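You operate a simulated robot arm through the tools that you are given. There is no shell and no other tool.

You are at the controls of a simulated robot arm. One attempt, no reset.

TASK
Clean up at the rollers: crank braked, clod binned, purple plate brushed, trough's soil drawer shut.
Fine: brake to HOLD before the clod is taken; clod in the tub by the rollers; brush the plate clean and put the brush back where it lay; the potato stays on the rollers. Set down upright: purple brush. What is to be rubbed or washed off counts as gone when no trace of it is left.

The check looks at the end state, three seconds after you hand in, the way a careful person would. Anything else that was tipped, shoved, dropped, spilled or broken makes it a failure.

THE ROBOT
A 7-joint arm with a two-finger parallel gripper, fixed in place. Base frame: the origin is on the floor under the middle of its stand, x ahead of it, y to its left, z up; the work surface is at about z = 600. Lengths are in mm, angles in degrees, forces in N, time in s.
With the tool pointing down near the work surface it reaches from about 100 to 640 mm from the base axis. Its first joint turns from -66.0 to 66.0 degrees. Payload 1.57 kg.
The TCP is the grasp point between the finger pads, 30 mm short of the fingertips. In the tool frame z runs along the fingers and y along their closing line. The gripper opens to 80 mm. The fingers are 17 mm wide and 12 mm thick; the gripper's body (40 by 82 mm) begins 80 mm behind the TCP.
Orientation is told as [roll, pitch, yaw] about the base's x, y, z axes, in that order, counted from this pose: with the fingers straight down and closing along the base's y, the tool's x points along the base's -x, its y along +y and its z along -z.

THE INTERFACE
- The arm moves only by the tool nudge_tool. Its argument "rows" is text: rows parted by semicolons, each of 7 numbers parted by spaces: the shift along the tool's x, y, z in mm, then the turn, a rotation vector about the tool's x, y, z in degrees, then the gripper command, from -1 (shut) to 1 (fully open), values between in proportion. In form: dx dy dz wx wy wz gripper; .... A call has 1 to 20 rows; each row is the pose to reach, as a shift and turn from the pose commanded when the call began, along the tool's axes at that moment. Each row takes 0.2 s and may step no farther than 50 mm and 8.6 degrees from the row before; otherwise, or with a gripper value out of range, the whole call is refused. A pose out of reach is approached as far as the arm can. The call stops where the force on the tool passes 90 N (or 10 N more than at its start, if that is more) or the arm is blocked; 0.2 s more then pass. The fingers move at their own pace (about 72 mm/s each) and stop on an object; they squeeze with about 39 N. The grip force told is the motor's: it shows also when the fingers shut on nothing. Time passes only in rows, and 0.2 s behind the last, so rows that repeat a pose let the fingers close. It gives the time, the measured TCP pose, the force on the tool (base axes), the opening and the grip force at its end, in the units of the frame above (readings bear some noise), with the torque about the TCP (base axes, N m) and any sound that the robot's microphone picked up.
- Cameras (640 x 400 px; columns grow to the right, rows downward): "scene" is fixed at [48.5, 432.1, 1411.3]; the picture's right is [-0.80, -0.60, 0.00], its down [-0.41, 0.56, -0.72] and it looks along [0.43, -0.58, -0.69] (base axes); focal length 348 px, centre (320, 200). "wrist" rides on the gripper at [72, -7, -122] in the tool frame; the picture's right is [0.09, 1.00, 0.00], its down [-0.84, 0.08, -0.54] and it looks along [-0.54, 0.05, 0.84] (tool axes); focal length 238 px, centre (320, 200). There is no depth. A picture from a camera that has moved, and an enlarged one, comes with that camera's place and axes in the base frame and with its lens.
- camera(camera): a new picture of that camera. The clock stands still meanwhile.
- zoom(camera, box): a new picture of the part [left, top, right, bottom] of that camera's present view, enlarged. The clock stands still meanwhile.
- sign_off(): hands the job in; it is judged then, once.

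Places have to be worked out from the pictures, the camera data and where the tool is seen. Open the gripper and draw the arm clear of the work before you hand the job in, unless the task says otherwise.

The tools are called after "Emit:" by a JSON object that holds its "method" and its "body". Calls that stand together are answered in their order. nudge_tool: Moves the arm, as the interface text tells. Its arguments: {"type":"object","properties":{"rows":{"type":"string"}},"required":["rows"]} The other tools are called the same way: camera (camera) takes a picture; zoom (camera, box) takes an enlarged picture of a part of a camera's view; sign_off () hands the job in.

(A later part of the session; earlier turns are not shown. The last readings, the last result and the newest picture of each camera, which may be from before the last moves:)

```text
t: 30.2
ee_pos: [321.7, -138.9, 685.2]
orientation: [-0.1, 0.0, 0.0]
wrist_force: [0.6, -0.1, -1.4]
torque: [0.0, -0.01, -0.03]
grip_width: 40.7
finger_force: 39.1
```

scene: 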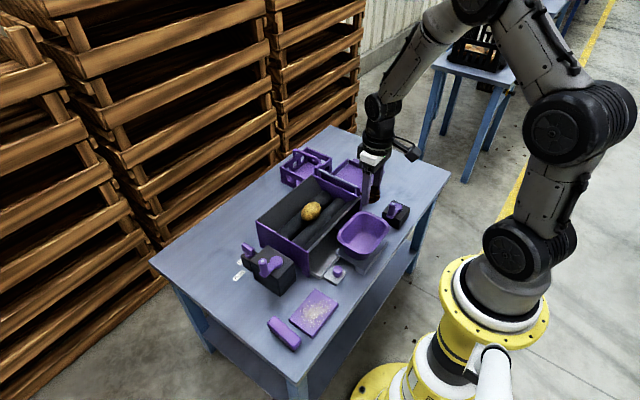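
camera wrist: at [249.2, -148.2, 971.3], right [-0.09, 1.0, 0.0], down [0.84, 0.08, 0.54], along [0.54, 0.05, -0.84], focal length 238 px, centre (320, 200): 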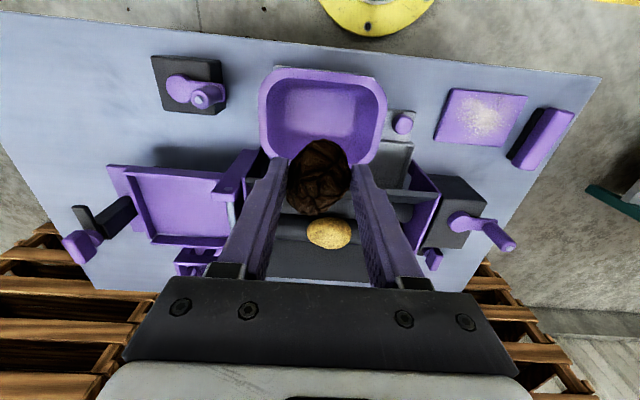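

No contact yet. I lower a few more millimetres.

Emit:
{"method": "nudge_tool", "body": {"rows": "0 0 2 0 0 0 -1; 0 0 4 0 0 0 -1; 0 0 6 0 0 0 -1; 0 0 6 0 0 0 -1"}}

Emit:
{"method": "zoom", "body": {"camera": "wrist", "box": [200, 20, 440, 260]}}

Emit:
{"method": "zoom", "body": {"camera": "scene", "box": [315, 180, 425, 280]}}

```text
t: 31.2
ee_pos: [321.7, -139.3, 678.2]
orientation: [0.0, 0.0, 0.0]
wrist_force: [0.9, 0.2, -1.4]
torque: [0.01, -0.01, 0.02]
grip_width: 40.7
finger_force: 38.5
```

```text
1.67 times, centred on (320, 140) of wrist
camera zoom: at [248.9, -145.8, 801.6], right [-0.09, 1.0, 0.0], down [0.84, 0.08, 0.54], along [0.54, 0.05, -0.84], focal length 397 px, centre (320, 300)
```

zoom: 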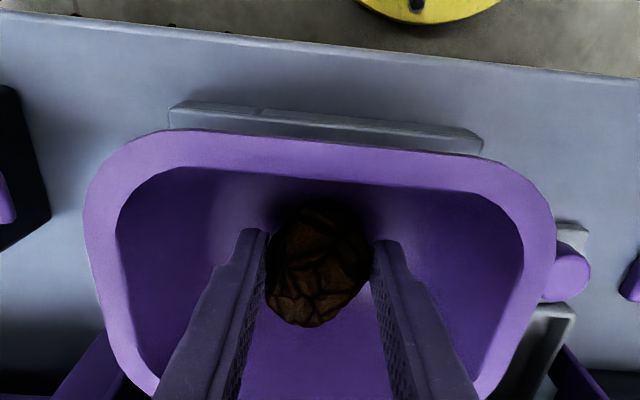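

```text
4.00 times, centred on (370, 230) of scene
camera zoom: at [48.5, 432.1, 1411.3], right [-0.8, -0.6, 0.0], down [-0.41, 0.56, -0.72], along [0.43, -0.58, -0.69], focal length 1394 px, centre (120, 80)
```

zoom: 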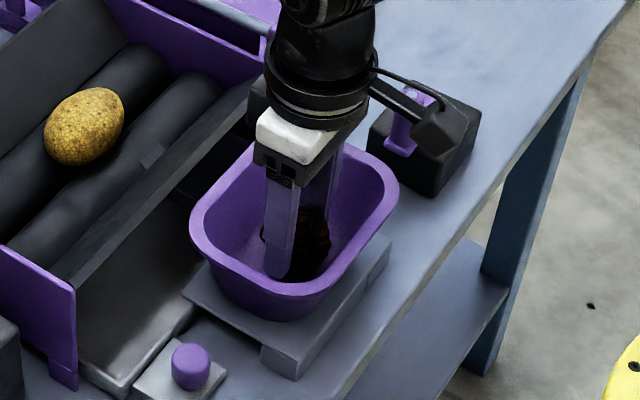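

The clod is just above the tub floor. I open moderately to release it and rise.

Emit:
{"method": "nudge_tool", "body": {"rows": "0 0 0 0 0 0 0.2; 0 0 0 0 0 0 0.5; 0 0 0 0 0 0 0.5; 0 0 0 0 0 0 0.5; 0 0 -20 0 0 0 0.5; 0 0 -50 0 0 0 0.5; 0 0 -90 0 0 0 0.5; 0 0 -130 0 0 0 0.5; 0 0 -170 0 0 0 0.5; 0 0 -170 0 0 0 0.5"}}

Emit:
{"method": "camera", "body": {"camera": "wrist"}}

Emit:
{"method": "zoom", "body": {"camera": "scene", "box": [295, 160, 435, 290]}}

```text
t: 33.4
ee_pos: [320.5, -137.9, 851.0]
orientation: [-0.1, 0.0, -0.1]
wrist_force: [-0.4, -0.4, -0.1]
torque: [-0.03, -0.03, -0.02]
grip_width: 59.9
finger_force: 0.0
```

```text
taken
camera wrist: at [247.5, -144.6, 972.9], right [-0.09, 1.0, 0.0], down [0.84, 0.08, 0.54], along [0.54, 0.05, -0.84], focal length 238 px, centre (320, 200)
```

wrist: 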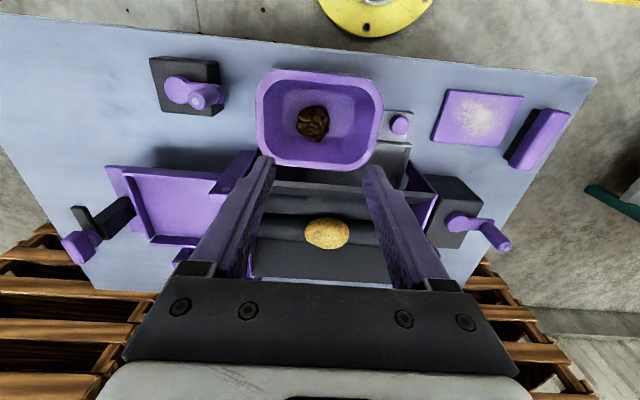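

```text
3.08 times, centred on (365, 225) of scene
camera zoom: at [48.4, 432.1, 1411.3], right [-0.8, -0.6, 0.0], down [-0.41, 0.56, -0.72], along [0.43, -0.58, -0.69], focal length 1072 px, centre (182, 123)
```

zoom: 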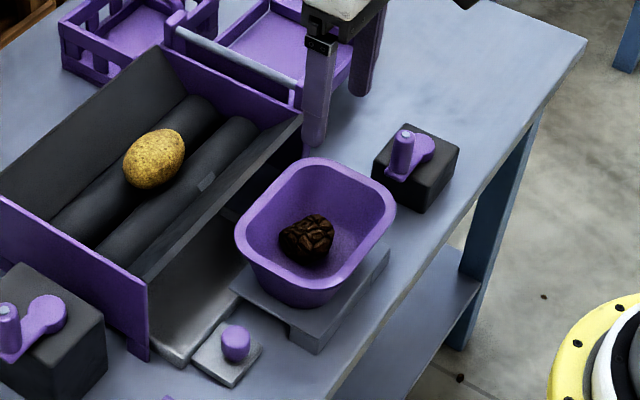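

The clod lies in the tub. Next I go over to the plate and brush for a close look from above.

Emit:
{"method": "nudge_tool", "body": {"rows": "0 40 0 0 0 0 0.5; 0 80 0 0 0 0 0.5; 0 120 0 0 0 0 0.5; 0 160 0 0 0 0 0.5; 0 200 0 0 0 0 0.5; 0 240 0 0 0 0 0.5; 0 280 0 0 0 0 0.5; 0 290 0 0 0 0 0.5; 0 290 0 0 0 0 0.5"}}

Emit:
{"method": "camera", "body": {"camera": "wrist"}}

Emit:
{"method": "zoom", "body": {"camera": "scene", "box": [250, 270, 360, 360]}}

```text
t: 35.4
ee_pos: [321.5, 147.6, 853.2]
orientation: [-0.1, -0.1, 0.1]
wrist_force: [-0.9, 0.0, -0.4]
torque: [-0.01, 0.0, 0.02]
grip_width: 59.9
finger_force: 0.1
```

```text
taken
camera wrist: at [248.4, 142.1, 974.8], right [-0.09, 1.0, 0.0], down [0.84, 0.08, 0.54], along [0.54, 0.05, -0.84], focal length 238 px, centre (320, 200)
```

wrist: 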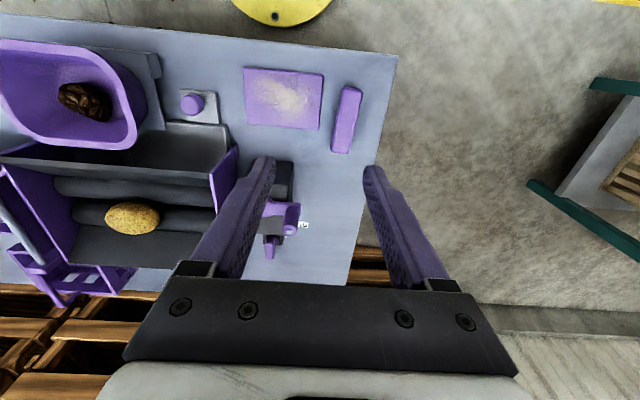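

```text
4.44 times, centred on (305, 315) of scene
camera zoom: at [48.5, 432.1, 1411.3], right [-0.8, -0.6, 0.0], down [-0.41, 0.56, -0.72], along [0.43, -0.58, -0.69], focal length 1548 px, centre (387, -311)
```

zoom: 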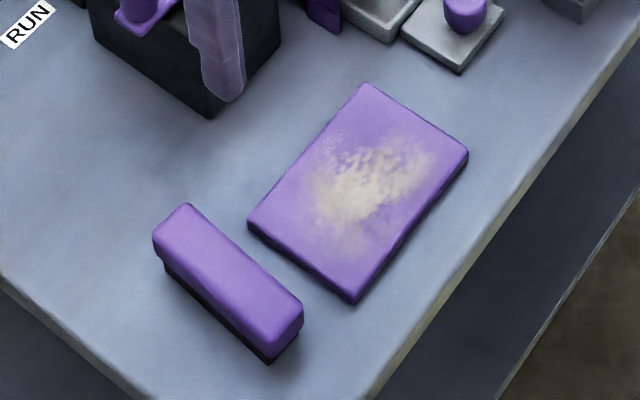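

Emit:
{"method": "zoom", "body": {"camera": "wrist", "box": [230, 50, 390, 160]}}

```text
3.64 times, centred on (310, 105) of wrist
camera zoom: at [248.4, 142.1, 974.8], right [-0.09, 1.0, 0.0], down [0.84, 0.08, 0.54], along [0.54, 0.05, -0.84], focal length 867 px, centre (356, 546)
```

zoom: 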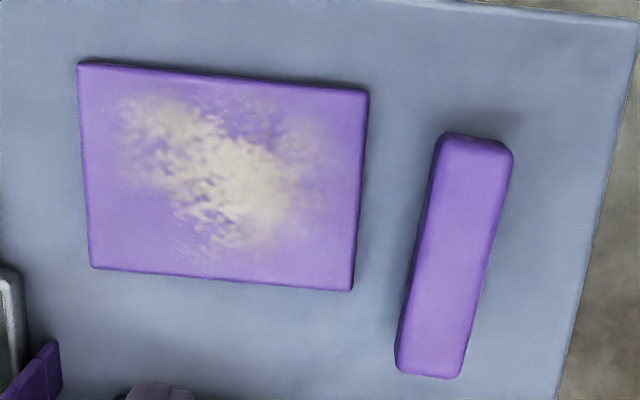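

The brush stands upright at about (333.6, 186), top at z ≈ 643, long axis along x turned about -3°, roughly 85 × 27 mm; the plate spans about x 280–353, y 44–149 with its top near z ≈ 619. I move above the brush with yaw -3 and check alignment.

Emit:
{"method": "nudge_tool", "body": {"rows": "-4 13 15 0 0 1 0.2; -8 26 30 0 0 2 0.2; -12 38 50 0 0 3 0.2; -12 38 75 0 0 3 0.2; -12 38 100 0 0 3 0.2; -12 38 120 0 0 3 0.2; -12 38 120 0 0 3 0.2"}}

Emit:
{"method": "camera", "body": {"camera": "wrist"}}

Emit:
{"method": "zoom", "body": {"camera": "wrist", "box": [220, 0, 420, 190]}}

Emit:
{"method": "zoom", "body": {"camera": "scene", "box": [240, 230, 350, 360]}}

```text
t: 37.0
ee_pos: [334.7, 187.7, 729.5]
orientation: [0.0, 0.0, -3.0]
wrist_force: [0.2, 0.5, -0.8]
torque: [-0.02, 0.02, 0.0]
grip_width: 47.9
finger_force: 0.0
```

```text
taken
camera wrist: at [261.2, 185.7, 851.6], right [-0.04, 1.0, 0.0], down [0.84, 0.03, 0.54], along [0.54, 0.02, -0.84], focal length 238 px, centre (320, 200)
```

wrist: 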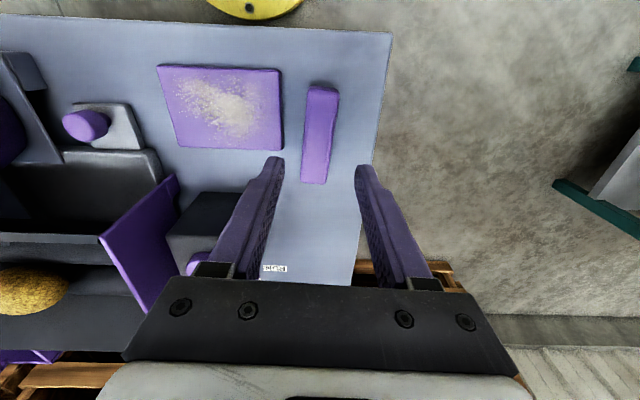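

```text
2.11 times, centred on (320, 95) of wrist
camera zoom: at [261.2, 185.7, 851.6], right [-0.04, 1.0, 0.0], down [0.84, 0.03, 0.54], along [0.54, 0.02, -0.84], focal length 502 px, centre (320, 421)
```

zoom: 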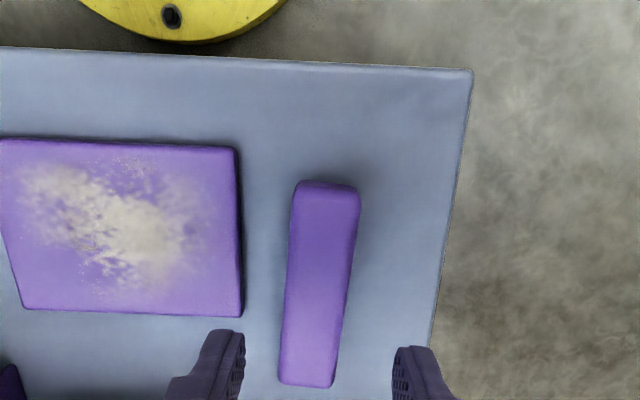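

```text
3.08 times, centred on (295, 295) of scene
camera zoom: at [48.5, 432.1, 1411.3], right [-0.8, -0.6, 0.0], down [-0.41, 0.56, -0.72], along [0.43, -0.58, -0.69], focal length 1072 px, centre (397, -92)
```

zoom: 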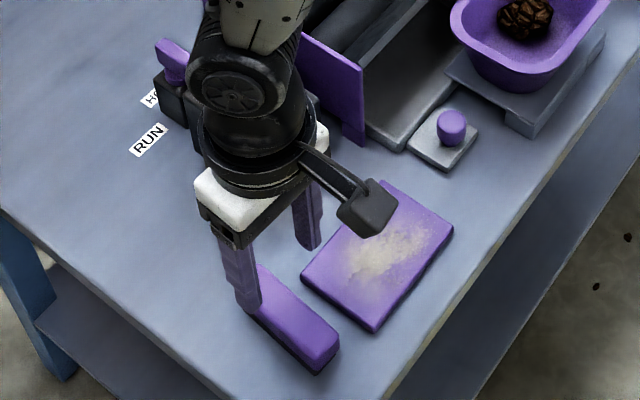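

The brush is parallel to the tool with a -2.4 mm offset in y. I correct this, narrow the opening to 38 mm and go down in two stages.

Emit:
{"method": "nudge_tool", "body": {"rows": "1.5 -2.4 0 0 0 0 -0.05; 1.5 -2.4 10 0 0 0 -0.05; 1.5 -2.4 25 0 0 0 -0.05; 1.5 -2.4 40 0 0 0 -0.05; 1.5 -2.4 50 0 0 0 -0.05; 1.5 -2.4 50 0 0 0 -0.05"}}

Emit:
{"method": "zoom", "body": {"camera": "wrist", "box": [220, 50, 420, 220]}}

Emit:
{"method": "zoom", "body": {"camera": "scene", "box": [250, 270, 350, 360]}}

```text
t: 38.4
ee_pos: [332.0, 185.1, 681.7]
orientation: [-0.1, 0.0, -3.0]
wrist_force: [0.2, 0.4, -0.2]
torque: [-0.01, 0.04, -0.05]
grip_width: 38.0
finger_force: 0.1
```

```text
2.35 times, centred on (320, 135) of wrist
camera zoom: at [258.4, 183.4, 803.7], right [-0.04, 1.0, 0.0], down [0.84, 0.03, 0.54], along [0.54, 0.02, -0.84], focal length 561 px, centre (320, 353)
```

zoom: 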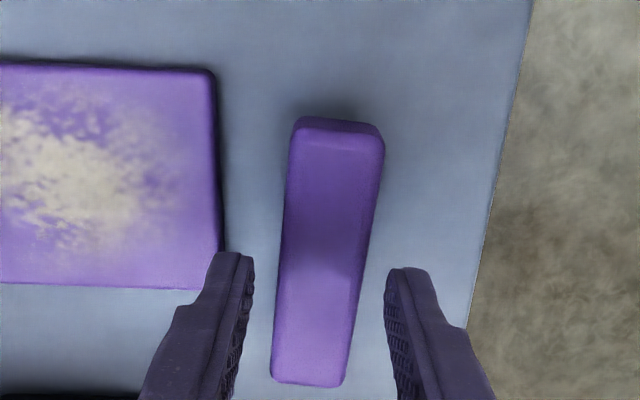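

```text
4.44 times, centred on (300, 315) of scene
camera zoom: at [48.5, 432.1, 1411.3], right [-0.8, -0.6, 0.0], down [-0.41, 0.56, -0.72], along [0.43, -0.58, -0.69], focal length 1548 px, centre (409, -311)
```

zoom: 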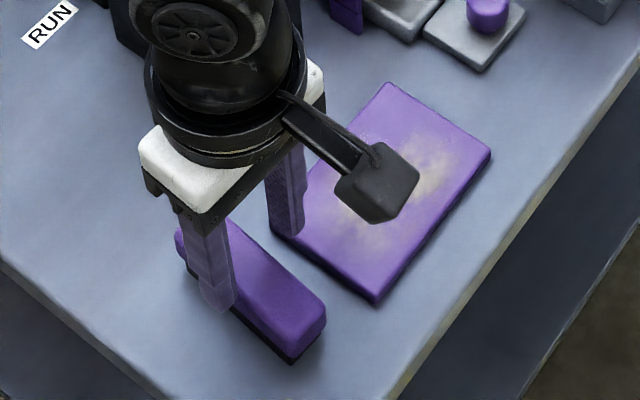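

Centred well; the brush is turned about 1.5° more than the tool. I add that turn, narrow to 34 mm and descend so the fingertips reach z ≈ 620.

Emit:
{"method": "nudge_tool", "body": {"rows": "0 0 5 0 0 1.5 -0.15; 0 0 14 0 0 1.5 -0.15; 0 0 23 0 0 1.5 -0.15; 0 0 31 0 0 1.5 -0.15; 0 0 31 0 0 1.5 -0.15"}}

Emit:
{"method": "zoom", "body": {"camera": "wrist", "box": [220, 50, 420, 220]}}

Emit:
{"method": "zoom", "body": {"camera": "scene", "box": [250, 270, 350, 360]}}

```text
t: 39.6
ee_pos: [332.0, 186.2, 649.0]
orientation: [0.0, -0.1, -4.5]
wrist_force: [0.2, -0.5, -0.1]
torque: [-0.01, -0.02, -0.01]
grip_width: 34.0
finger_force: 0.1
```

```text
2.35 times, centred on (320, 135) of wrist
camera zoom: at [258.9, 185.4, 770.2], right [-0.01, 1.0, 0.0], down [0.84, 0.01, 0.54], along [0.54, 0.01, -0.84], focal length 561 px, centre (320, 353)
```

zoom: 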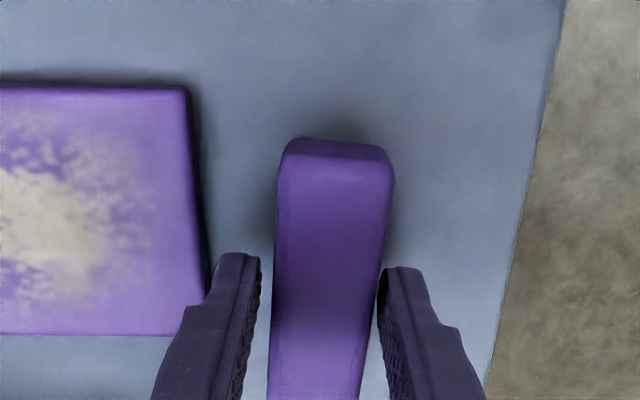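

```text
4.44 times, centred on (300, 315) of scene
camera zoom: at [48.5, 432.1, 1411.3], right [-0.8, -0.6, 0.0], down [-0.41, 0.56, -0.72], along [0.43, -0.58, -0.69], focal length 1548 px, centre (409, -311)
```

zoom: 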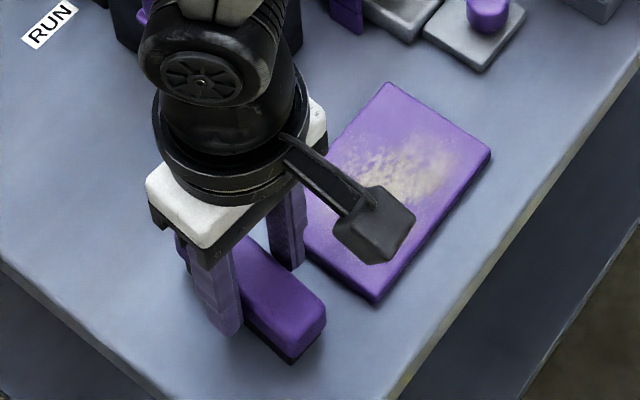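

Fingers flank the brush body. I close on it.

Emit:
{"method": "nudge_tool", "body": {"rows": "0 0 0 0 0 0 -0.3; 0 0 0 0 0 0 -1; 0 0 0 0 0 0 -1; 0 0 0 0 0 0 -1; 0 0 0 0 0 0 -1"}}

Emit:
{"method": "zoom", "body": {"camera": "wrist", "box": [220, 50, 420, 220]}}

```text
t: 40.8
ee_pos: [331.3, 185.4, 647.7]
orientation: [0.0, 0.1, -4.5]
wrist_force: [0.4, -0.3, 0.0]
torque: [-0.01, 0.0, -0.02]
grip_width: 26.9
finger_force: 37.4
```

```text
2.35 times, centred on (320, 135) of wrist
camera zoom: at [258.9, 185.3, 770.4], right [-0.01, 1.0, 0.0], down [0.84, 0.01, 0.54], along [0.54, 0.01, -0.84], focal length 561 px, centre (320, 353)
```

zoom: 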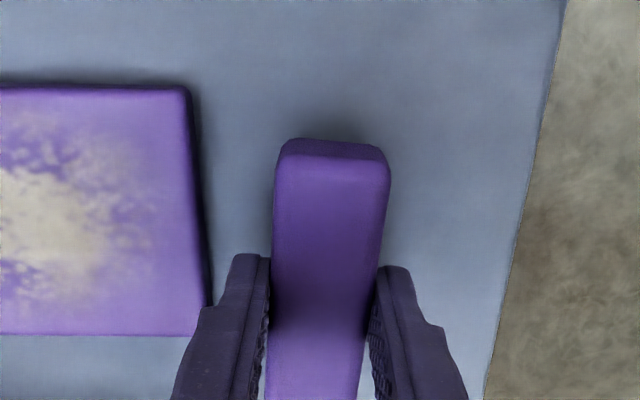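

Brush gripped (26.9 mm) with essentially no load; return pose is TCP (331.5, 185.7, 648), yaw -4.5. I lift it 45 mm and inspect.

Emit:
{"method": "nudge_tool", "body": {"rows": "0 0 -5 0 0 0 -1; 0 0 -15 0 0 0 -1; 0 0 -30 0 0 0 -1; 0 0 -45 0 0 0 -1; 0 0 -45 0 0 0 -1"}}

Emit:
{"method": "zoom", "body": {"camera": "scene", "box": [240, 250, 350, 350]}}

Emit:
{"method": "camera", "body": {"camera": "wrist"}}

```text
t: 42.0
ee_pos: [334.0, 187.3, 694.4]
orientation: [0.0, 0.0, -4.5]
wrist_force: [0.4, -0.8, -0.5]
torque: [0.02, -0.03, 0.0]
grip_width: 27.3
finger_force: 38.2
```

```text
4.00 times, centred on (295, 300) of scene
camera zoom: at [48.5, 432.1, 1411.3], right [-0.8, -0.6, 0.0], down [-0.41, 0.56, -0.72], along [0.43, -0.58, -0.69], focal length 1394 px, centre (420, -200)
```

zoom: 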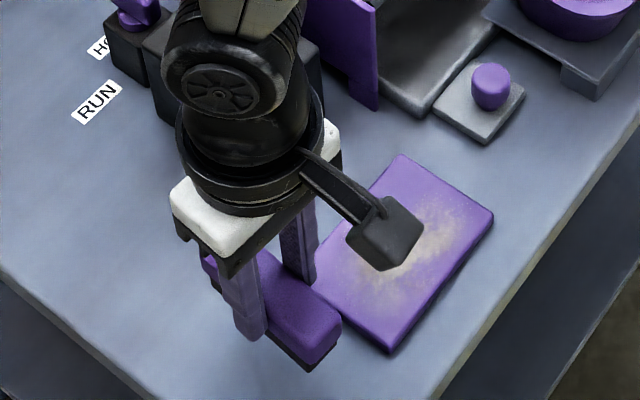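

```text
taken
camera wrist: at [259.8, 185.9, 816.6], right [-0.01, 1.0, 0.0], down [0.84, 0.01, 0.54], along [0.54, 0.01, -0.84], focal length 238 px, centre (320, 200)
```

wrist: 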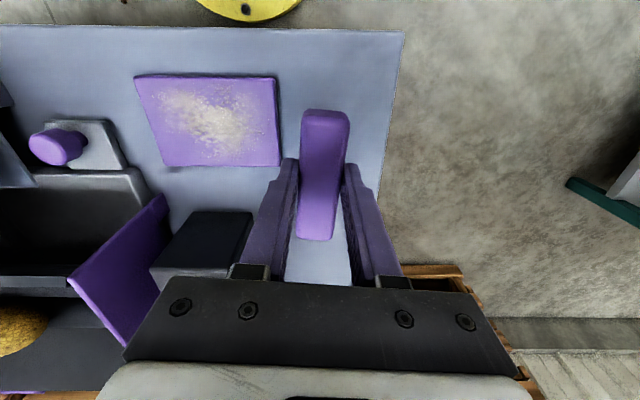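

The brush is held level. I move it over the +y end of the plate (brush centre ≈ (317, 138)), align to yaw 0, and lower close to the expected contact height.

Emit:
{"method": "nudge_tool", "body": {"rows": "4 -16 0 0 0 -1.5 -1; 8 -33 0 0 0 -3 -1; 11.7 -49.1 0 0 0 -4.5 -1; 11.7 -49.1 10 0 0 -4.5 -1; 11.7 -49.1 20 0 0 -4.5 -1; 11.7 -49.1 20 0 0 -4.5 -1"}}

Emit:
{"method": "zoom", "body": {"camera": "scene", "box": [260, 250, 360, 350]}}

Emit:
{"method": "camera", "body": {"camera": "wrist"}}

```text
t: 43.4
ee_pos: [315.7, 136.9, 677.2]
orientation: [-0.1, 0.0, -0.1]
wrist_force: [-0.2, 0.7, -1.2]
torque: [-0.04, -0.02, 0.0]
grip_width: 27.2
finger_force: 37.8
```

```text
4.00 times, centred on (310, 300) of scene
camera zoom: at [48.5, 432.1, 1411.3], right [-0.8, -0.6, 0.0], down [-0.41, 0.56, -0.72], along [0.43, -0.58, -0.69], focal length 1394 px, centre (360, -200)
```

zoom: 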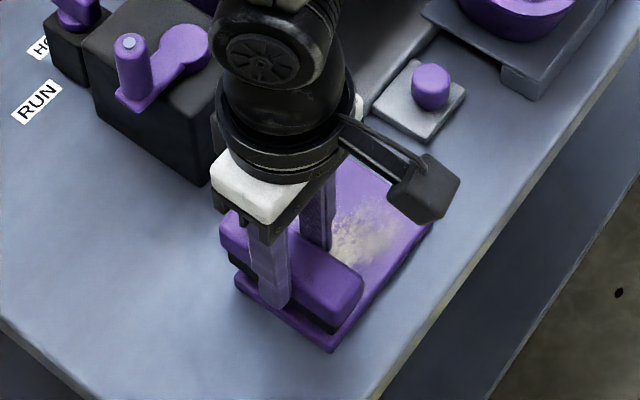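

```text
taken
camera wrist: at [242.5, 131.3, 797.1], right [-0.09, 1.0, 0.0], down [0.84, 0.08, 0.54], along [0.54, 0.05, -0.84], focal length 238 px, centre (320, 200)
```

wrist: 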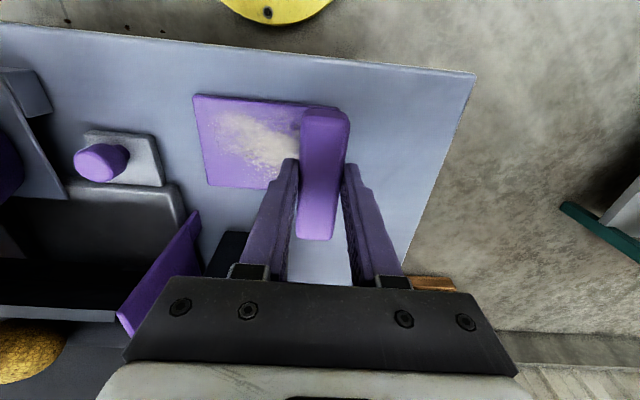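

The brush hovers over the plate's +y end. I lower in small steps to feel for contact.

Emit:
{"method": "nudge_tool", "body": {"rows": "0 0 2 0 0 0 -1; 0 0 4 0 0 0 -1; 0 0 6 0 0 0 -1; 0 0 6 0 0 0 -1"}}

Emit:
{"method": "zoom", "body": {"camera": "scene", "box": [280, 280, 350, 350]}}

```text
t: 44.4
ee_pos: [317.0, 137.0, 669.4]
orientation: [0.0, 0.0, 0.1]
wrist_force: [-0.1, -0.1, -1.1]
torque: [0.0, -0.02, 0.0]
grip_width: 26.9
finger_force: 37.9
```

```text
5.71 times, centred on (315, 315) of scene
camera zoom: at [48.5, 432.1, 1411.3], right [-0.8, -0.6, 0.0], down [-0.41, 0.56, -0.72], along [0.43, -0.58, -0.69], focal length 1991 px, centre (349, -457)
```

zoom: 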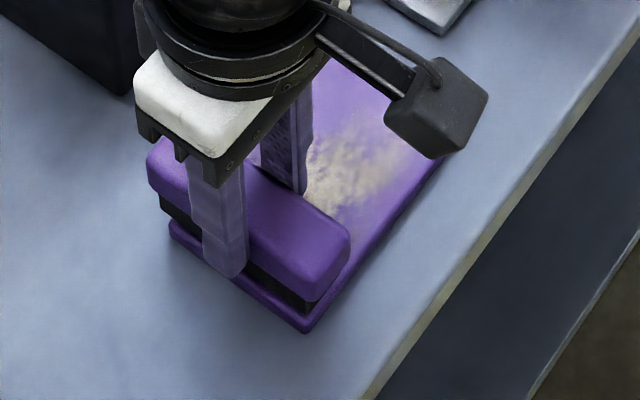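

No contact yet; I continue down in 1.5 mm steps.

Emit:
{"method": "nudge_tool", "body": {"rows": "0 0 1.5 0 0 0 -1; 0 0 3 0 0 0 -1; 0 0 3 0 0 0 -1"}}

```text
t: 45.2
ee_pos: [316.4, 137.9, 665.4]
orientation: [0.1, 0.0, 0.0]
wrist_force: [0.3, 0.4, -0.7]
torque: [0.03, 0.01, 0.0]
grip_width: 27.1
finger_force: 37.9
```

Emit:
{"method": "nudge_tool", "body": {"rows": "0 0 1.5 0 0 0 -1; 0 0 3 0 0 0 -1; 0 0 3 0 0 0 -1"}}

Emit:
{"method": "zoom", "body": {"camera": "scene", "box": [280, 280, 350, 350]}}

```text
t: 46.0
ee_pos: [317.6, 138.8, 663.1]
orientation: [0.0, 0.1, 0.1]
wrist_force: [-0.2, 0.4, -1.0]
torque: [0.0, -0.01, -0.02]
grip_width: 26.9
finger_force: 37.8
```

```text
5.71 times, centred on (315, 315) of scene
camera zoom: at [48.5, 432.1, 1411.3], right [-0.8, -0.6, 0.0], down [-0.41, 0.56, -0.72], along [0.43, -0.58, -0.69], focal length 1991 px, centre (349, -457)
```

zoom: 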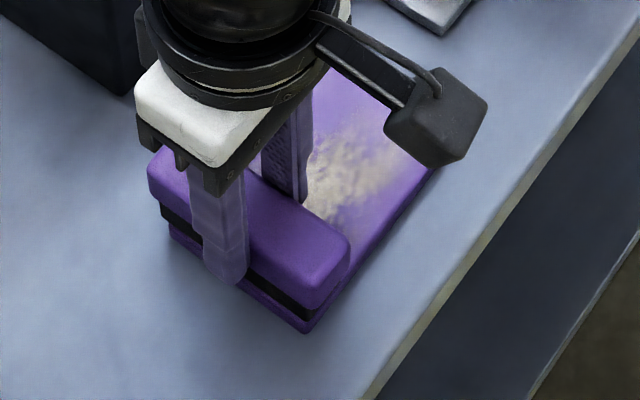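

Emit:
{"method": "zoom", "body": {"camera": "scene", "box": [293, 298, 328, 333]}}

Emit:
{"method": "zoom", "body": {"camera": "wrist", "box": [180, 80, 380, 220]}}

```text
11.43 times, centred on (310, 316) of scene
camera zoom: at [48.5, 432.1, 1411.3], right [-0.8, -0.6, 0.0], down [-0.41, 0.56, -0.72], along [0.43, -0.58, -0.69], focal length 3982 px, centre (429, -1120)
```

zoom: 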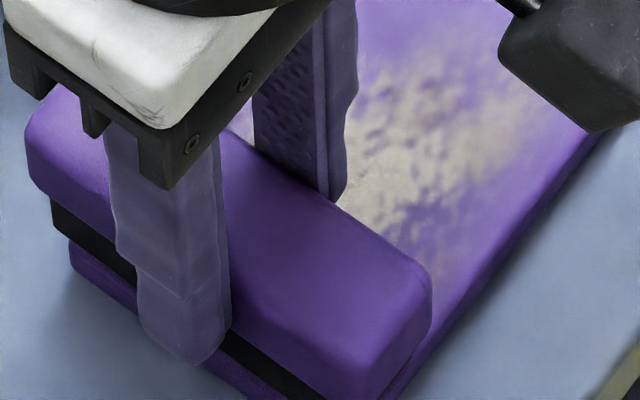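

```text
2.86 times, centred on (280, 150) of wrist
camera zoom: at [243.0, 132.1, 785.3], right [-0.09, 1.0, 0.0], down [0.84, 0.08, 0.54], along [0.54, 0.05, -0.84], focal length 681 px, centre (434, 343)
```

zoom: 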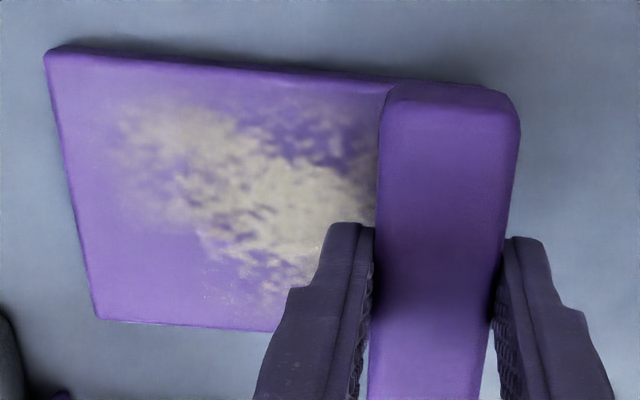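

Bristles look nearly on the plate; I continue with small steps to find contact.

Emit:
{"method": "nudge_tool", "body": {"rows": "0 0 1 0 0 0 -1; 0 0 2 0 0 0 -1; 0 0 2 0 0 0 -1"}}

```text
t: 46.8
ee_pos: [316.4, 138.3, 659.8]
orientation: [0.0, 0.0, 0.0]
wrist_force: [0.3, -0.8, 0.1]
torque: [-0.04, -0.01, -0.03]
grip_width: 27.0
finger_force: 37.7
```

Emit:
{"method": "nudge_tool", "body": {"rows": "0 0 0.5 0 0 0 -1; 0 0 1 0 0 0 -1; 0 0 1 0 0 0 -1"}}

```text
t: 47.6
ee_pos: [318.0, 137.2, 660.1]
orientation: [0.0, 0.0, 0.0]
wrist_force: [-10.9, -3.5, 34.0]
torque: [-0.15, 0.21, 0.03]
grip_width: 27.1
finger_force: 37.8
```

Contact found (34 N at TCP z ≈ 659.8, so contact begins about 660.5). I back off 0.6 mm for a light press and make the first stroke in -y, halfway, then check.

Emit:
{"method": "nudge_tool", "body": {"rows": "0 0 -0.6 0 0 0 -1; 0 -5 -0.6 0 0 0 -1; 0 -12 -0.6 0 0 0 -1; 0 -20 -0.6 0 0 0 -1; 0 -28 -0.6 0 0 0 -1; 0 -36 -0.6 0 0 0 -1; 0 -44 -0.6 0 0 0 -1; 0 -44 -0.6 0 0 0 -1"}}

Emit:
{"method": "zoom", "body": {"camera": "wrist", "box": [180, 60, 460, 220]}}

Emit:
{"method": "zoom", "body": {"camera": "scene", "box": [260, 260, 360, 350]}}

```text
t: 49.4
ee_pos: [315.1, 93.3, 659.7]
orientation: [0.0, 0.0, 0.0]
wrist_force: [0.9, 2.8, 6.0]
torque: [0.06, -0.26, 0.06]
grip_width: 27.1
finger_force: 37.3
```

```text
2.29 times, centred on (320, 140) of wrist
camera zoom: at [243.1, 87.5, 782.2], right [-0.09, 1.0, 0.0], down [0.84, 0.08, 0.54], along [0.54, 0.05, -0.84], focal length 545 px, centre (320, 337)
```

zoom: 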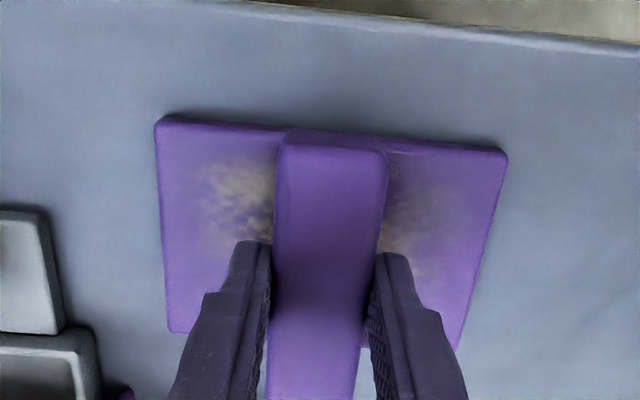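

```text
4.44 times, centred on (310, 305) of scene
camera zoom: at [48.4, 432.1, 1411.3], right [-0.8, -0.6, 0.0], down [-0.41, 0.56, -0.72], along [0.43, -0.58, -0.69], focal length 1548 px, centre (364, -267)
```

zoom: 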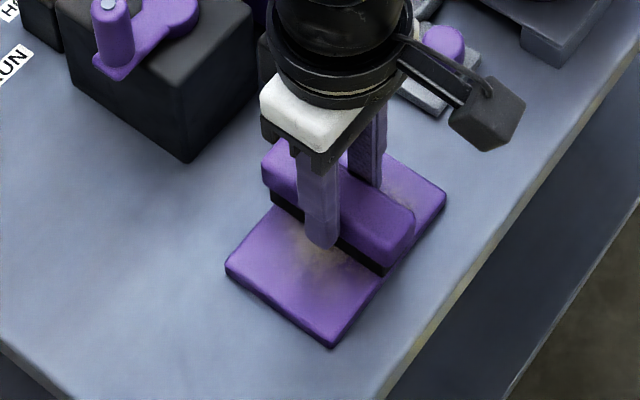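

The stroke is lifting the dirt (fading behind the brush) with only 6 N press, and the plate has not moved. I finish this stroke to the -y end.

Emit:
{"method": "nudge_tool", "body": {"rows": "0 -8 0 0 0 0 -1; 0 -16 0 0 0 0 -1; 0 -24 0 0 0 0 -1; 0 -32 0 0 0 0 -1; 0 -40 0 0 0 0 -1; 0 -40 0 0 0 0 -1"}}

Emit:
{"method": "zoom", "body": {"camera": "wrist", "box": [220, 60, 500, 220]}}

Emit:
{"method": "zoom", "body": {"camera": "scene", "box": [260, 260, 360, 350]}}

```text
t: 50.8
ee_pos: [317.5, 55.4, 659.1]
orientation: [0.0, -0.2, 0.1]
wrist_force: [0.5, 7.3, 19.9]
torque: [0.25, -0.05, 0.03]
grip_width: 26.8
finger_force: 37.8
```

```text
2.29 times, centred on (360, 140) of wrist
camera zoom: at [244.3, 49.6, 781.7], right [-0.09, 1.0, 0.0], down [0.84, 0.08, 0.54], along [0.54, 0.05, -0.84], focal length 545 px, centre (229, 337)
```

zoom: 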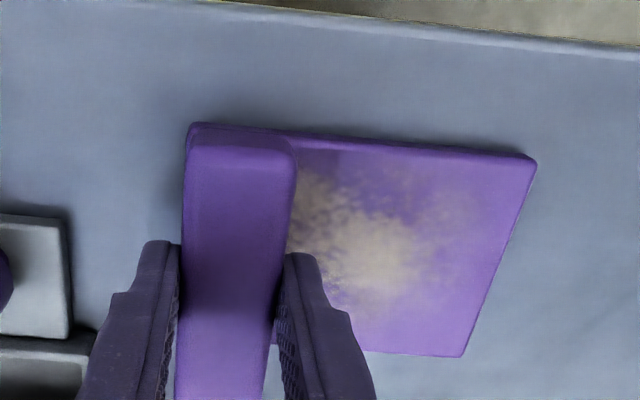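

```text
4.44 times, centred on (310, 305) of scene
camera zoom: at [48.3, 432.2, 1411.3], right [-0.8, -0.6, 0.0], down [-0.41, 0.56, -0.72], along [0.43, -0.58, -0.69], focal length 1548 px, centre (364, -267)
```

zoom: 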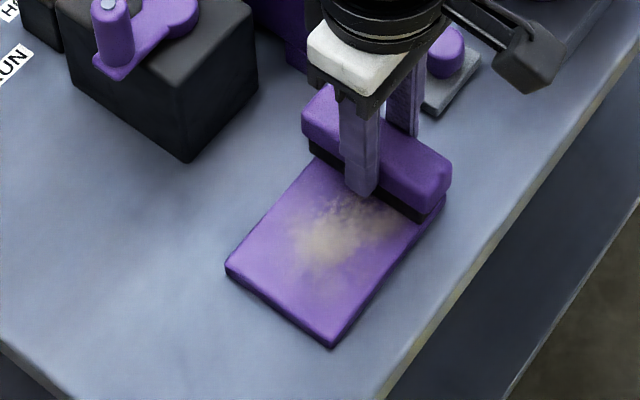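

The first pass faded the dirt partly and the plate is still in place. I stroke back to +y and again to -y.

Emit:
{"method": "nudge_tool", "body": {"rows": "0 8 0 0 0 0 -1; 0 16 0 0 0 0 -1; 0 25 0 0 0 0 -1; 0 34 0 0 0 0 -1; 0 43 0 0 0 0 -1; 0 52 0 0 0 0 -1; 0 61 0 0 0 0 -1; 0 70 0 0 0 0 -1; 0 78 0 0 0 0 -1; 0 84 0 0 0 0 -1; 0 78 0 0 0 0 -1; 0 70 0 0 0 0 -1; 0 61 0 0 0 0 -1; 0 52 0 0 0 0 -1; 0 43 0 0 0 0 -1; 0 34 0 0 0 0 -1; 0 25 0 0 0 0 -1; 0 16 0 0 0 0 -1; 0 8 0 0 0 0 -1; 0 0 0 0 0 0 -1"}}

Emit:
{"method": "zoom", "body": {"camera": "wrist", "box": [220, 60, 500, 220]}}

Emit:
{"method": "zoom", "body": {"camera": "scene", "box": [260, 260, 360, 350]}}

```text
t: 55.0
ee_pos: [316.7, 52.8, 660.3]
orientation: [0.0, 0.1, 0.0]
wrist_force: [0.6, -0.2, -1.2]
torque: [-0.02, 0.0, 0.02]
grip_width: 26.9
finger_force: 37.7
```

```text
2.29 times, centred on (360, 140) of wrist
camera zoom: at [243.8, 47.0, 781.9], right [-0.09, 1.0, 0.0], down [0.84, 0.08, 0.54], along [0.54, 0.05, -0.84], focal length 545 px, centre (229, 337)
```

zoom: 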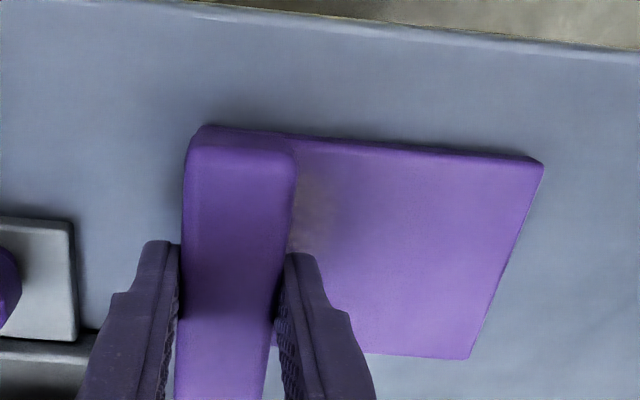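

```text
4.44 times, centred on (310, 305) of scene
camera zoom: at [48.5, 432.1, 1411.3], right [-0.8, -0.6, 0.0], down [-0.41, 0.56, -0.72], along [0.43, -0.58, -0.69], focal length 1548 px, centre (364, -267)
```

zoom: 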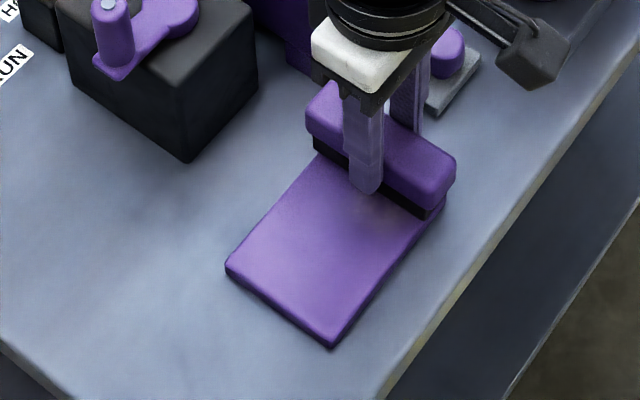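

Most dirt is gone; a faint patch remains near the -y third. Contact has become light, so I press 0.6 mm more and check the force before further strokes.

Emit:
{"method": "nudge_tool", "body": {"rows": "0 2 0.3 0 0 0 -1; 0 4 0.6 0 0 0 -1; 0 4 0.6 0 0 0 -1"}}

```text
t: 55.8
ee_pos: [317.4, 58.9, 660.1]
orientation: [0.0, 0.0, 0.1]
wrist_force: [0.3, -0.4, -1.2]
torque: [0.02, 0.0, -0.01]
grip_width: 27.0
finger_force: 37.5
```

Emit:
{"method": "nudge_tool", "body": {"rows": "0 0 0.5 0 0 0 -1; 0 0 1 0 0 0 -1; 0 0 1 0 0 0 -1"}}

```text
t: 56.6
ee_pos: [316.6, 57.6, 659.4]
orientation: [0.1, 0.0, 0.0]
wrist_force: [-4.4, -4.4, 30.9]
torque: [-0.23, 0.4, -0.01]
grip_width: 26.7
finger_force: 37.8
```

Contact is back at about 31 N. I ease 0.2 mm and make another back-and-forth pass.

Emit:
{"method": "nudge_tool", "body": {"rows": "0 -4 -0.2 0 0 0 -1; 0 4 -0.2 0 0 0 -1; 0 12 -0.2 0 0 0 -1; 0 20 -0.2 0 0 0 -1; 0 28 -0.2 0 0 0 -1; 0 37 -0.2 0 0 0 -1; 0 46 -0.2 0 0 0 -1; 0 55 -0.2 0 0 0 -1; 0 64 -0.2 0 0 0 -1; 0 73 -0.2 0 0 0 -1; 0 80 -0.2 0 0 0 -1; 0 72 -0.2 0 0 0 -1; 0 62 -0.2 0 0 0 -1; 0 52 -0.2 0 0 0 -1; 0 42 -0.2 0 0 0 -1; 0 32 -0.2 0 0 0 -1; 0 22 -0.2 0 0 0 -1; 0 12 -0.2 0 0 0 -1; 0 3 -0.2 0 0 0 -1; 0 -5 -0.2 0 0 0 -1"}}

Emit:
{"method": "zoom", "body": {"camera": "wrist", "box": [220, 60, 500, 220]}}

Emit:
{"method": "zoom", "body": {"camera": "scene", "box": [260, 260, 360, 350]}}

```text
t: 60.8
ee_pos: [317.1, 54.5, 657.7]
orientation: [0.0, 0.0, 0.0]
wrist_force: [0.1, 0.3, -0.4]
torque: [0.0, -0.02, -0.03]
grip_width: 26.9
finger_force: 37.3
```

```text
2.29 times, centred on (360, 140) of wrist
camera zoom: at [243.9, 47.6, 780.0], right [-0.09, 1.0, 0.0], down [0.84, 0.08, 0.54], along [0.54, 0.05, -0.84], focal length 545 px, centre (229, 337)
```

zoom: 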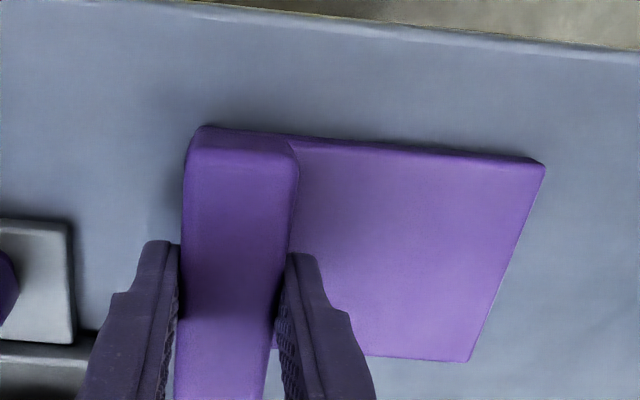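

```text
4.44 times, centred on (310, 305) of scene
camera zoom: at [48.5, 432.1, 1411.3], right [-0.8, -0.6, 0.0], down [-0.41, 0.56, -0.72], along [0.43, -0.58, -0.69], focal length 1548 px, centre (364, -267)
```

zoom: 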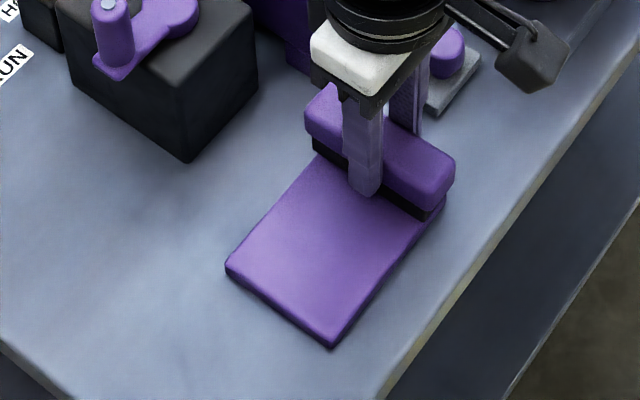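

The visible part is clean. I lift the brush and move it toward +y to inspect the whole plate.

Emit:
{"method": "nudge_tool", "body": {"rows": "0 0 -15 0 0 0 -1; 0 0 -40 0 0 0 -1; 0 0 -70 0 0 0 -1; 0 25 -70 0 0 0 -1; 0 60 -70 0 0 0 -1; 0 100 -70 0 0 0 -1; 0 132 -70 0 0 0 -1; 0 132 -70 0 0 0 -1"}}

Emit:
{"method": "zoom", "body": {"camera": "wrist", "box": [120, 40, 380, 220]}}

Emit:
{"method": "zoom", "body": {"camera": "scene", "box": [260, 260, 360, 350]}}

```text
t: 62.6
ee_pos: [317.7, 187.8, 726.9]
orientation: [0.0, -0.1, 0.0]
wrist_force: [0.3, -0.3, -0.9]
torque: [0.01, -0.03, -0.02]
grip_width: 27.0
finger_force: 38.0
```

```text
2.22 times, centred on (250, 130) of wrist
camera zoom: at [244.8, 181.6, 849.3], right [-0.09, 1.0, 0.0], down [0.84, 0.08, 0.54], along [0.54, 0.05, -0.84], focal length 530 px, centre (476, 356)
```

zoom: 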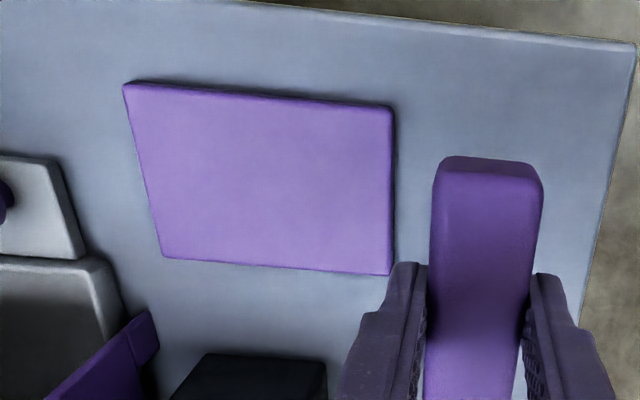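

```text
4.44 times, centred on (310, 305) of scene
camera zoom: at [48.4, 432.1, 1411.3], right [-0.8, -0.6, 0.0], down [-0.41, 0.56, -0.72], along [0.43, -0.58, -0.69], focal length 1548 px, centre (364, -267)
```

zoom: 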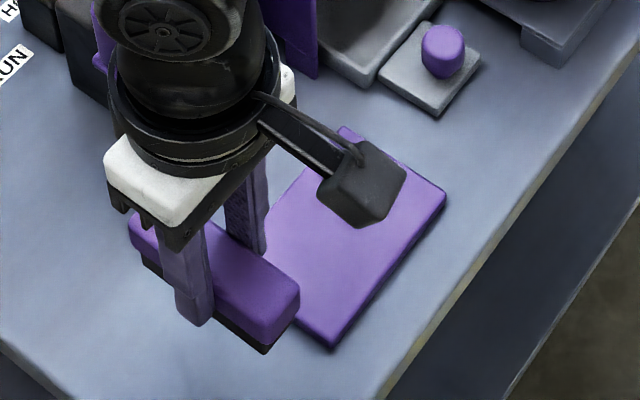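

Emit:
{"method": "zoom", "body": {"camera": "wrist", "box": [170, 70, 300, 170]}}

```text
4.00 times, centred on (235, 120) of wrist
camera zoom: at [244.8, 181.6, 849.3], right [-0.09, 1.0, 0.0], down [0.84, 0.08, 0.54], along [0.54, 0.05, -0.84], focal length 953 px, centre (660, 520)
```

zoom: 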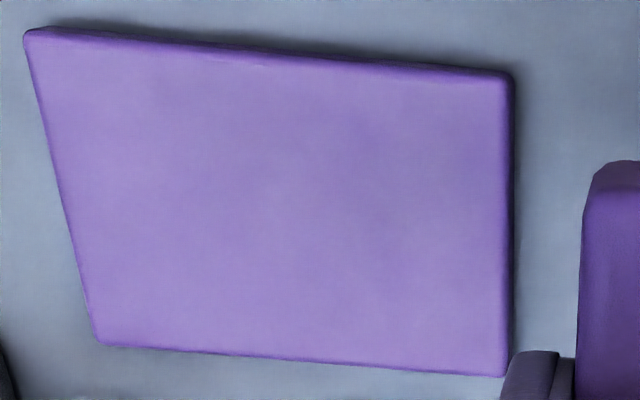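

Emit:
{"method": "zoom", "body": {"camera": "wrist", "box": [170, 75, 235, 165]}}

Emit:
{"method": "zoom", "body": {"camera": "wrist", "box": [225, 80, 285, 165]}}

Emit:
{"method": "zoom", "body": {"camera": "scene", "box": [310, 280, 365, 345]}}

```text
4.44 times, centred on (202, 120) of wrist
camera zoom: at [244.8, 181.6, 849.3], right [-0.09, 1.0, 0.0], down [0.84, 0.08, 0.54], along [0.54, 0.05, -0.84], focal length 1059 px, centre (842, 556)
```

zoom: 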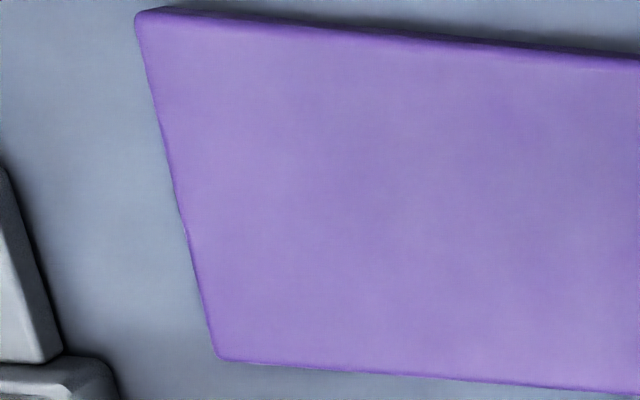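

```text
4.71 times, centred on (255, 122) of wrist
camera zoom: at [244.8, 181.6, 849.3], right [-0.09, 1.0, 0.0], down [0.84, 0.08, 0.54], along [0.54, 0.05, -0.84], focal length 1122 px, centre (626, 565)
```

zoom: 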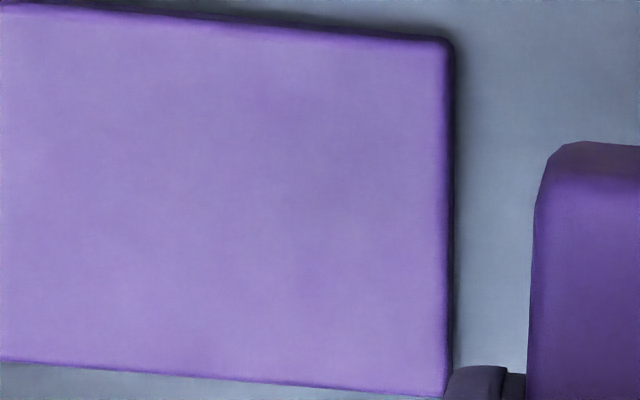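

```text
6.15 times, centred on (338, 312) of scene
camera zoom: at [48.4, 432.1, 1411.3], right [-0.8, -0.6, 0.0], down [-0.41, 0.56, -0.72], along [0.43, -0.58, -0.69], focal length 2144 px, centre (212, -492)
```

zoom: 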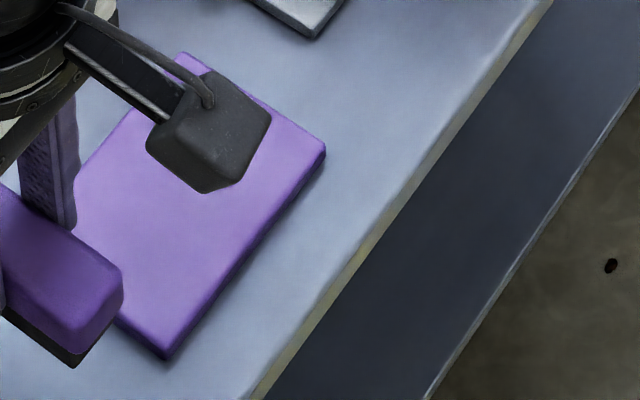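

The plate looks clean, but to leave no faint trace I make another thorough pass; I go back over the +y end and lower to just above contact.

Emit:
{"method": "nudge_tool", "body": {"rows": "0 -25 0 0 0 0 -1; 0 -48 0 0 0 0 -1; 0 -48 20 0 0 0 -1; 0 -48 40 0 0 0 -1; 0 -48 55 0 0 0 -1; 0 -48 64 0 0 0 -1; 0 -48 67 0 0 0 -1; 0 -48 67 0 0 0 -1"}}

```text
t: 64.4
ee_pos: [317.6, 137.5, 660.1]
orientation: [0.0, 0.0, 0.0]
wrist_force: [-0.5, 0.1, -0.5]
torque: [-0.01, 0.0, -0.01]
grip_width: 26.9
finger_force: 37.6
```

Emit:
{"method": "nudge_tool", "body": {"rows": "0 0 1 0 0 0 -1; 0 0 2 0 0 0 -1; 0 0 2 0 0 0 -1"}}

```text
t: 65.2
ee_pos: [317.5, 136.7, 659.9]
orientation: [0.1, 0.0, 0.0]
wrist_force: [0.1, 0.9, -1.5]
torque: [0.0, -0.02, 0.03]
grip_width: 27.0
finger_force: 37.5
```

Emit:
{"method": "nudge_tool", "body": {"rows": "0 0 0.5 0 0 0 -1; 0 0 1 0 0 0 -1; 0 0 1 0 0 0 -1"}}

```text
t: 66.0
ee_pos: [315.6, 137.1, 657.7]
orientation: [-0.1, 0.0, 0.0]
wrist_force: [-0.2, 0.5, -0.9]
torque: [0.02, 0.03, 0.01]
grip_width: 26.9
finger_force: 37.6
```

Emit:
{"method": "nudge_tool", "body": {"rows": "0 0 0.5 0 0 0 -1; 0 0 1 0 0 0 -1; 0 0 1 0 0 0 -1"}}

```text
t: 66.8
ee_pos: [316.6, 135.9, 657.5]
orientation: [0.1, 0.0, 0.0]
wrist_force: [-5.4, -0.6, 18.7]
torque: [-0.02, 0.17, -0.02]
grip_width: 27.3
finger_force: 38.0
```

Contact at 19 N. I sweep to -y and back, adding a touch of press along the way.

Emit:
{"method": "nudge_tool", "body": {"rows": "0 4 0 0 0 0 -1; 0 -4 0 0 0 0 -1; 0 -13 0 0 0 0 -1; 0 -22 0.1 0 0 0 -1; 0 -31 0.1 0 0 0 -1; 0 -40 0.2 0 0 0 -1; 0 -49 0.2 0 0 0 -1; 0 -58 0.3 0 0 0 -1; 0 -67 0.3 0 0 0 -1; 0 -76 0.4 0 0 0 -1; 0 -84 0.4 0 0 0 -1; 0 -84 0.4 0 0 0 -1"}}

Emit:
{"method": "zoom", "body": {"camera": "wrist", "box": [220, 60, 500, 220]}}

```text
t: 69.4
ee_pos: [317.0, 53.9, 657.2]
orientation: [0.0, -0.1, 0.0]
wrist_force: [1.1, 6.4, 19.5]
torque: [0.19, 0.04, -0.01]
grip_width: 27.0
finger_force: 37.9
```

```text
2.29 times, centred on (360, 140) of wrist
camera zoom: at [244.0, 47.6, 779.3], right [-0.09, 1.0, 0.0], down [0.84, 0.08, 0.54], along [0.54, 0.05, -0.84], focal length 545 px, centre (229, 337)
```

zoom: 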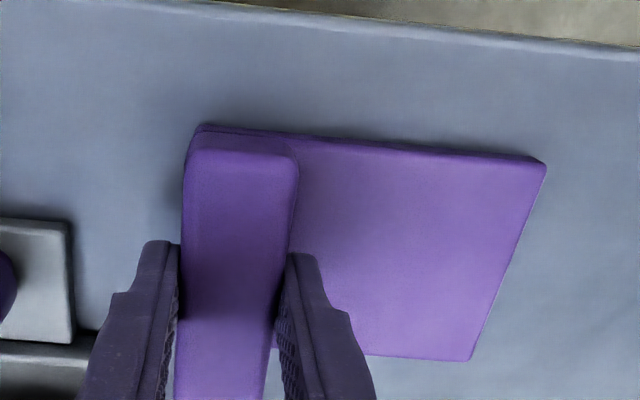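

Full-contact stroke done (19.5 N). I sweep back once to +y, then lift clear.

Emit:
{"method": "nudge_tool", "body": {"rows": "0 -3 0 0 0 0 -1; 0 6 0 0 0 0 -1; 0 15 0 0 0 0 -1; 0 24 0 0 0 0 -1; 0 33 0 0 0 0 -1; 0 42 0 0 0 0 -1; 0 51 0 0 0 0 -1; 0 60 0 0 0 0 -1; 0 69 0 0 0 0 -1; 0 77 0 0 0 0 -1; 0 84 0 0 0 0 -1; 0 84 0 0 0 0 -1; 0 84 -15 0 0 0 -1; 0 84 -40 0 0 0 -1; 0 100 -55 0 0 0 -1; 0 132 -60 0 0 0 -1; 0 132 -60 0 0 0 -1"}}

Emit:
{"method": "zoom", "body": {"camera": "wrist", "box": [150, 60, 330, 190]}}

Emit:
{"method": "camera", "body": {"camera": "wrist"}}

```text
t: 73.0
ee_pos: [318.0, 185.5, 716.4]
orientation: [0.0, 0.0, 0.0]
wrist_force: [0.5, 0.2, -0.7]
torque: [-0.04, 0.0, 0.03]
grip_width: 27.0
finger_force: 37.5
```

```text
3.08 times, centred on (240, 125) of wrist
camera zoom: at [244.7, 179.6, 838.2], right [-0.09, 1.0, 0.0], down [0.84, 0.08, 0.54], along [0.54, 0.05, -0.84], focal length 733 px, centre (566, 431)
```

zoom: 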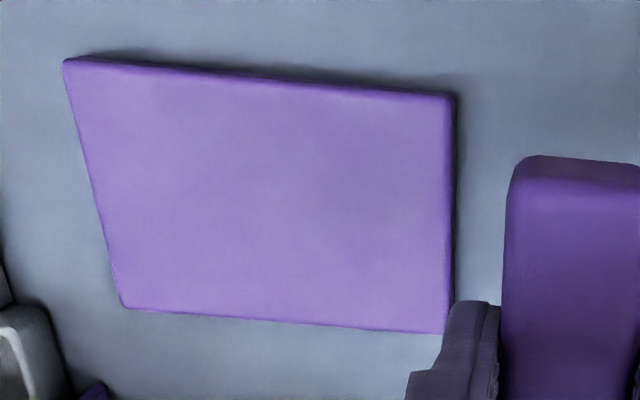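

```text
taken
camera wrist: at [244.7, 179.6, 838.2], right [-0.09, 1.0, 0.0], down [0.84, 0.08, 0.54], along [0.54, 0.05, -0.84], focal length 238 px, centre (320, 200)
```

wrist: 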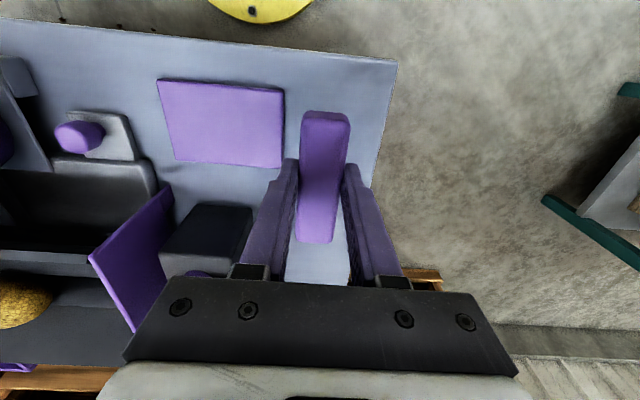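

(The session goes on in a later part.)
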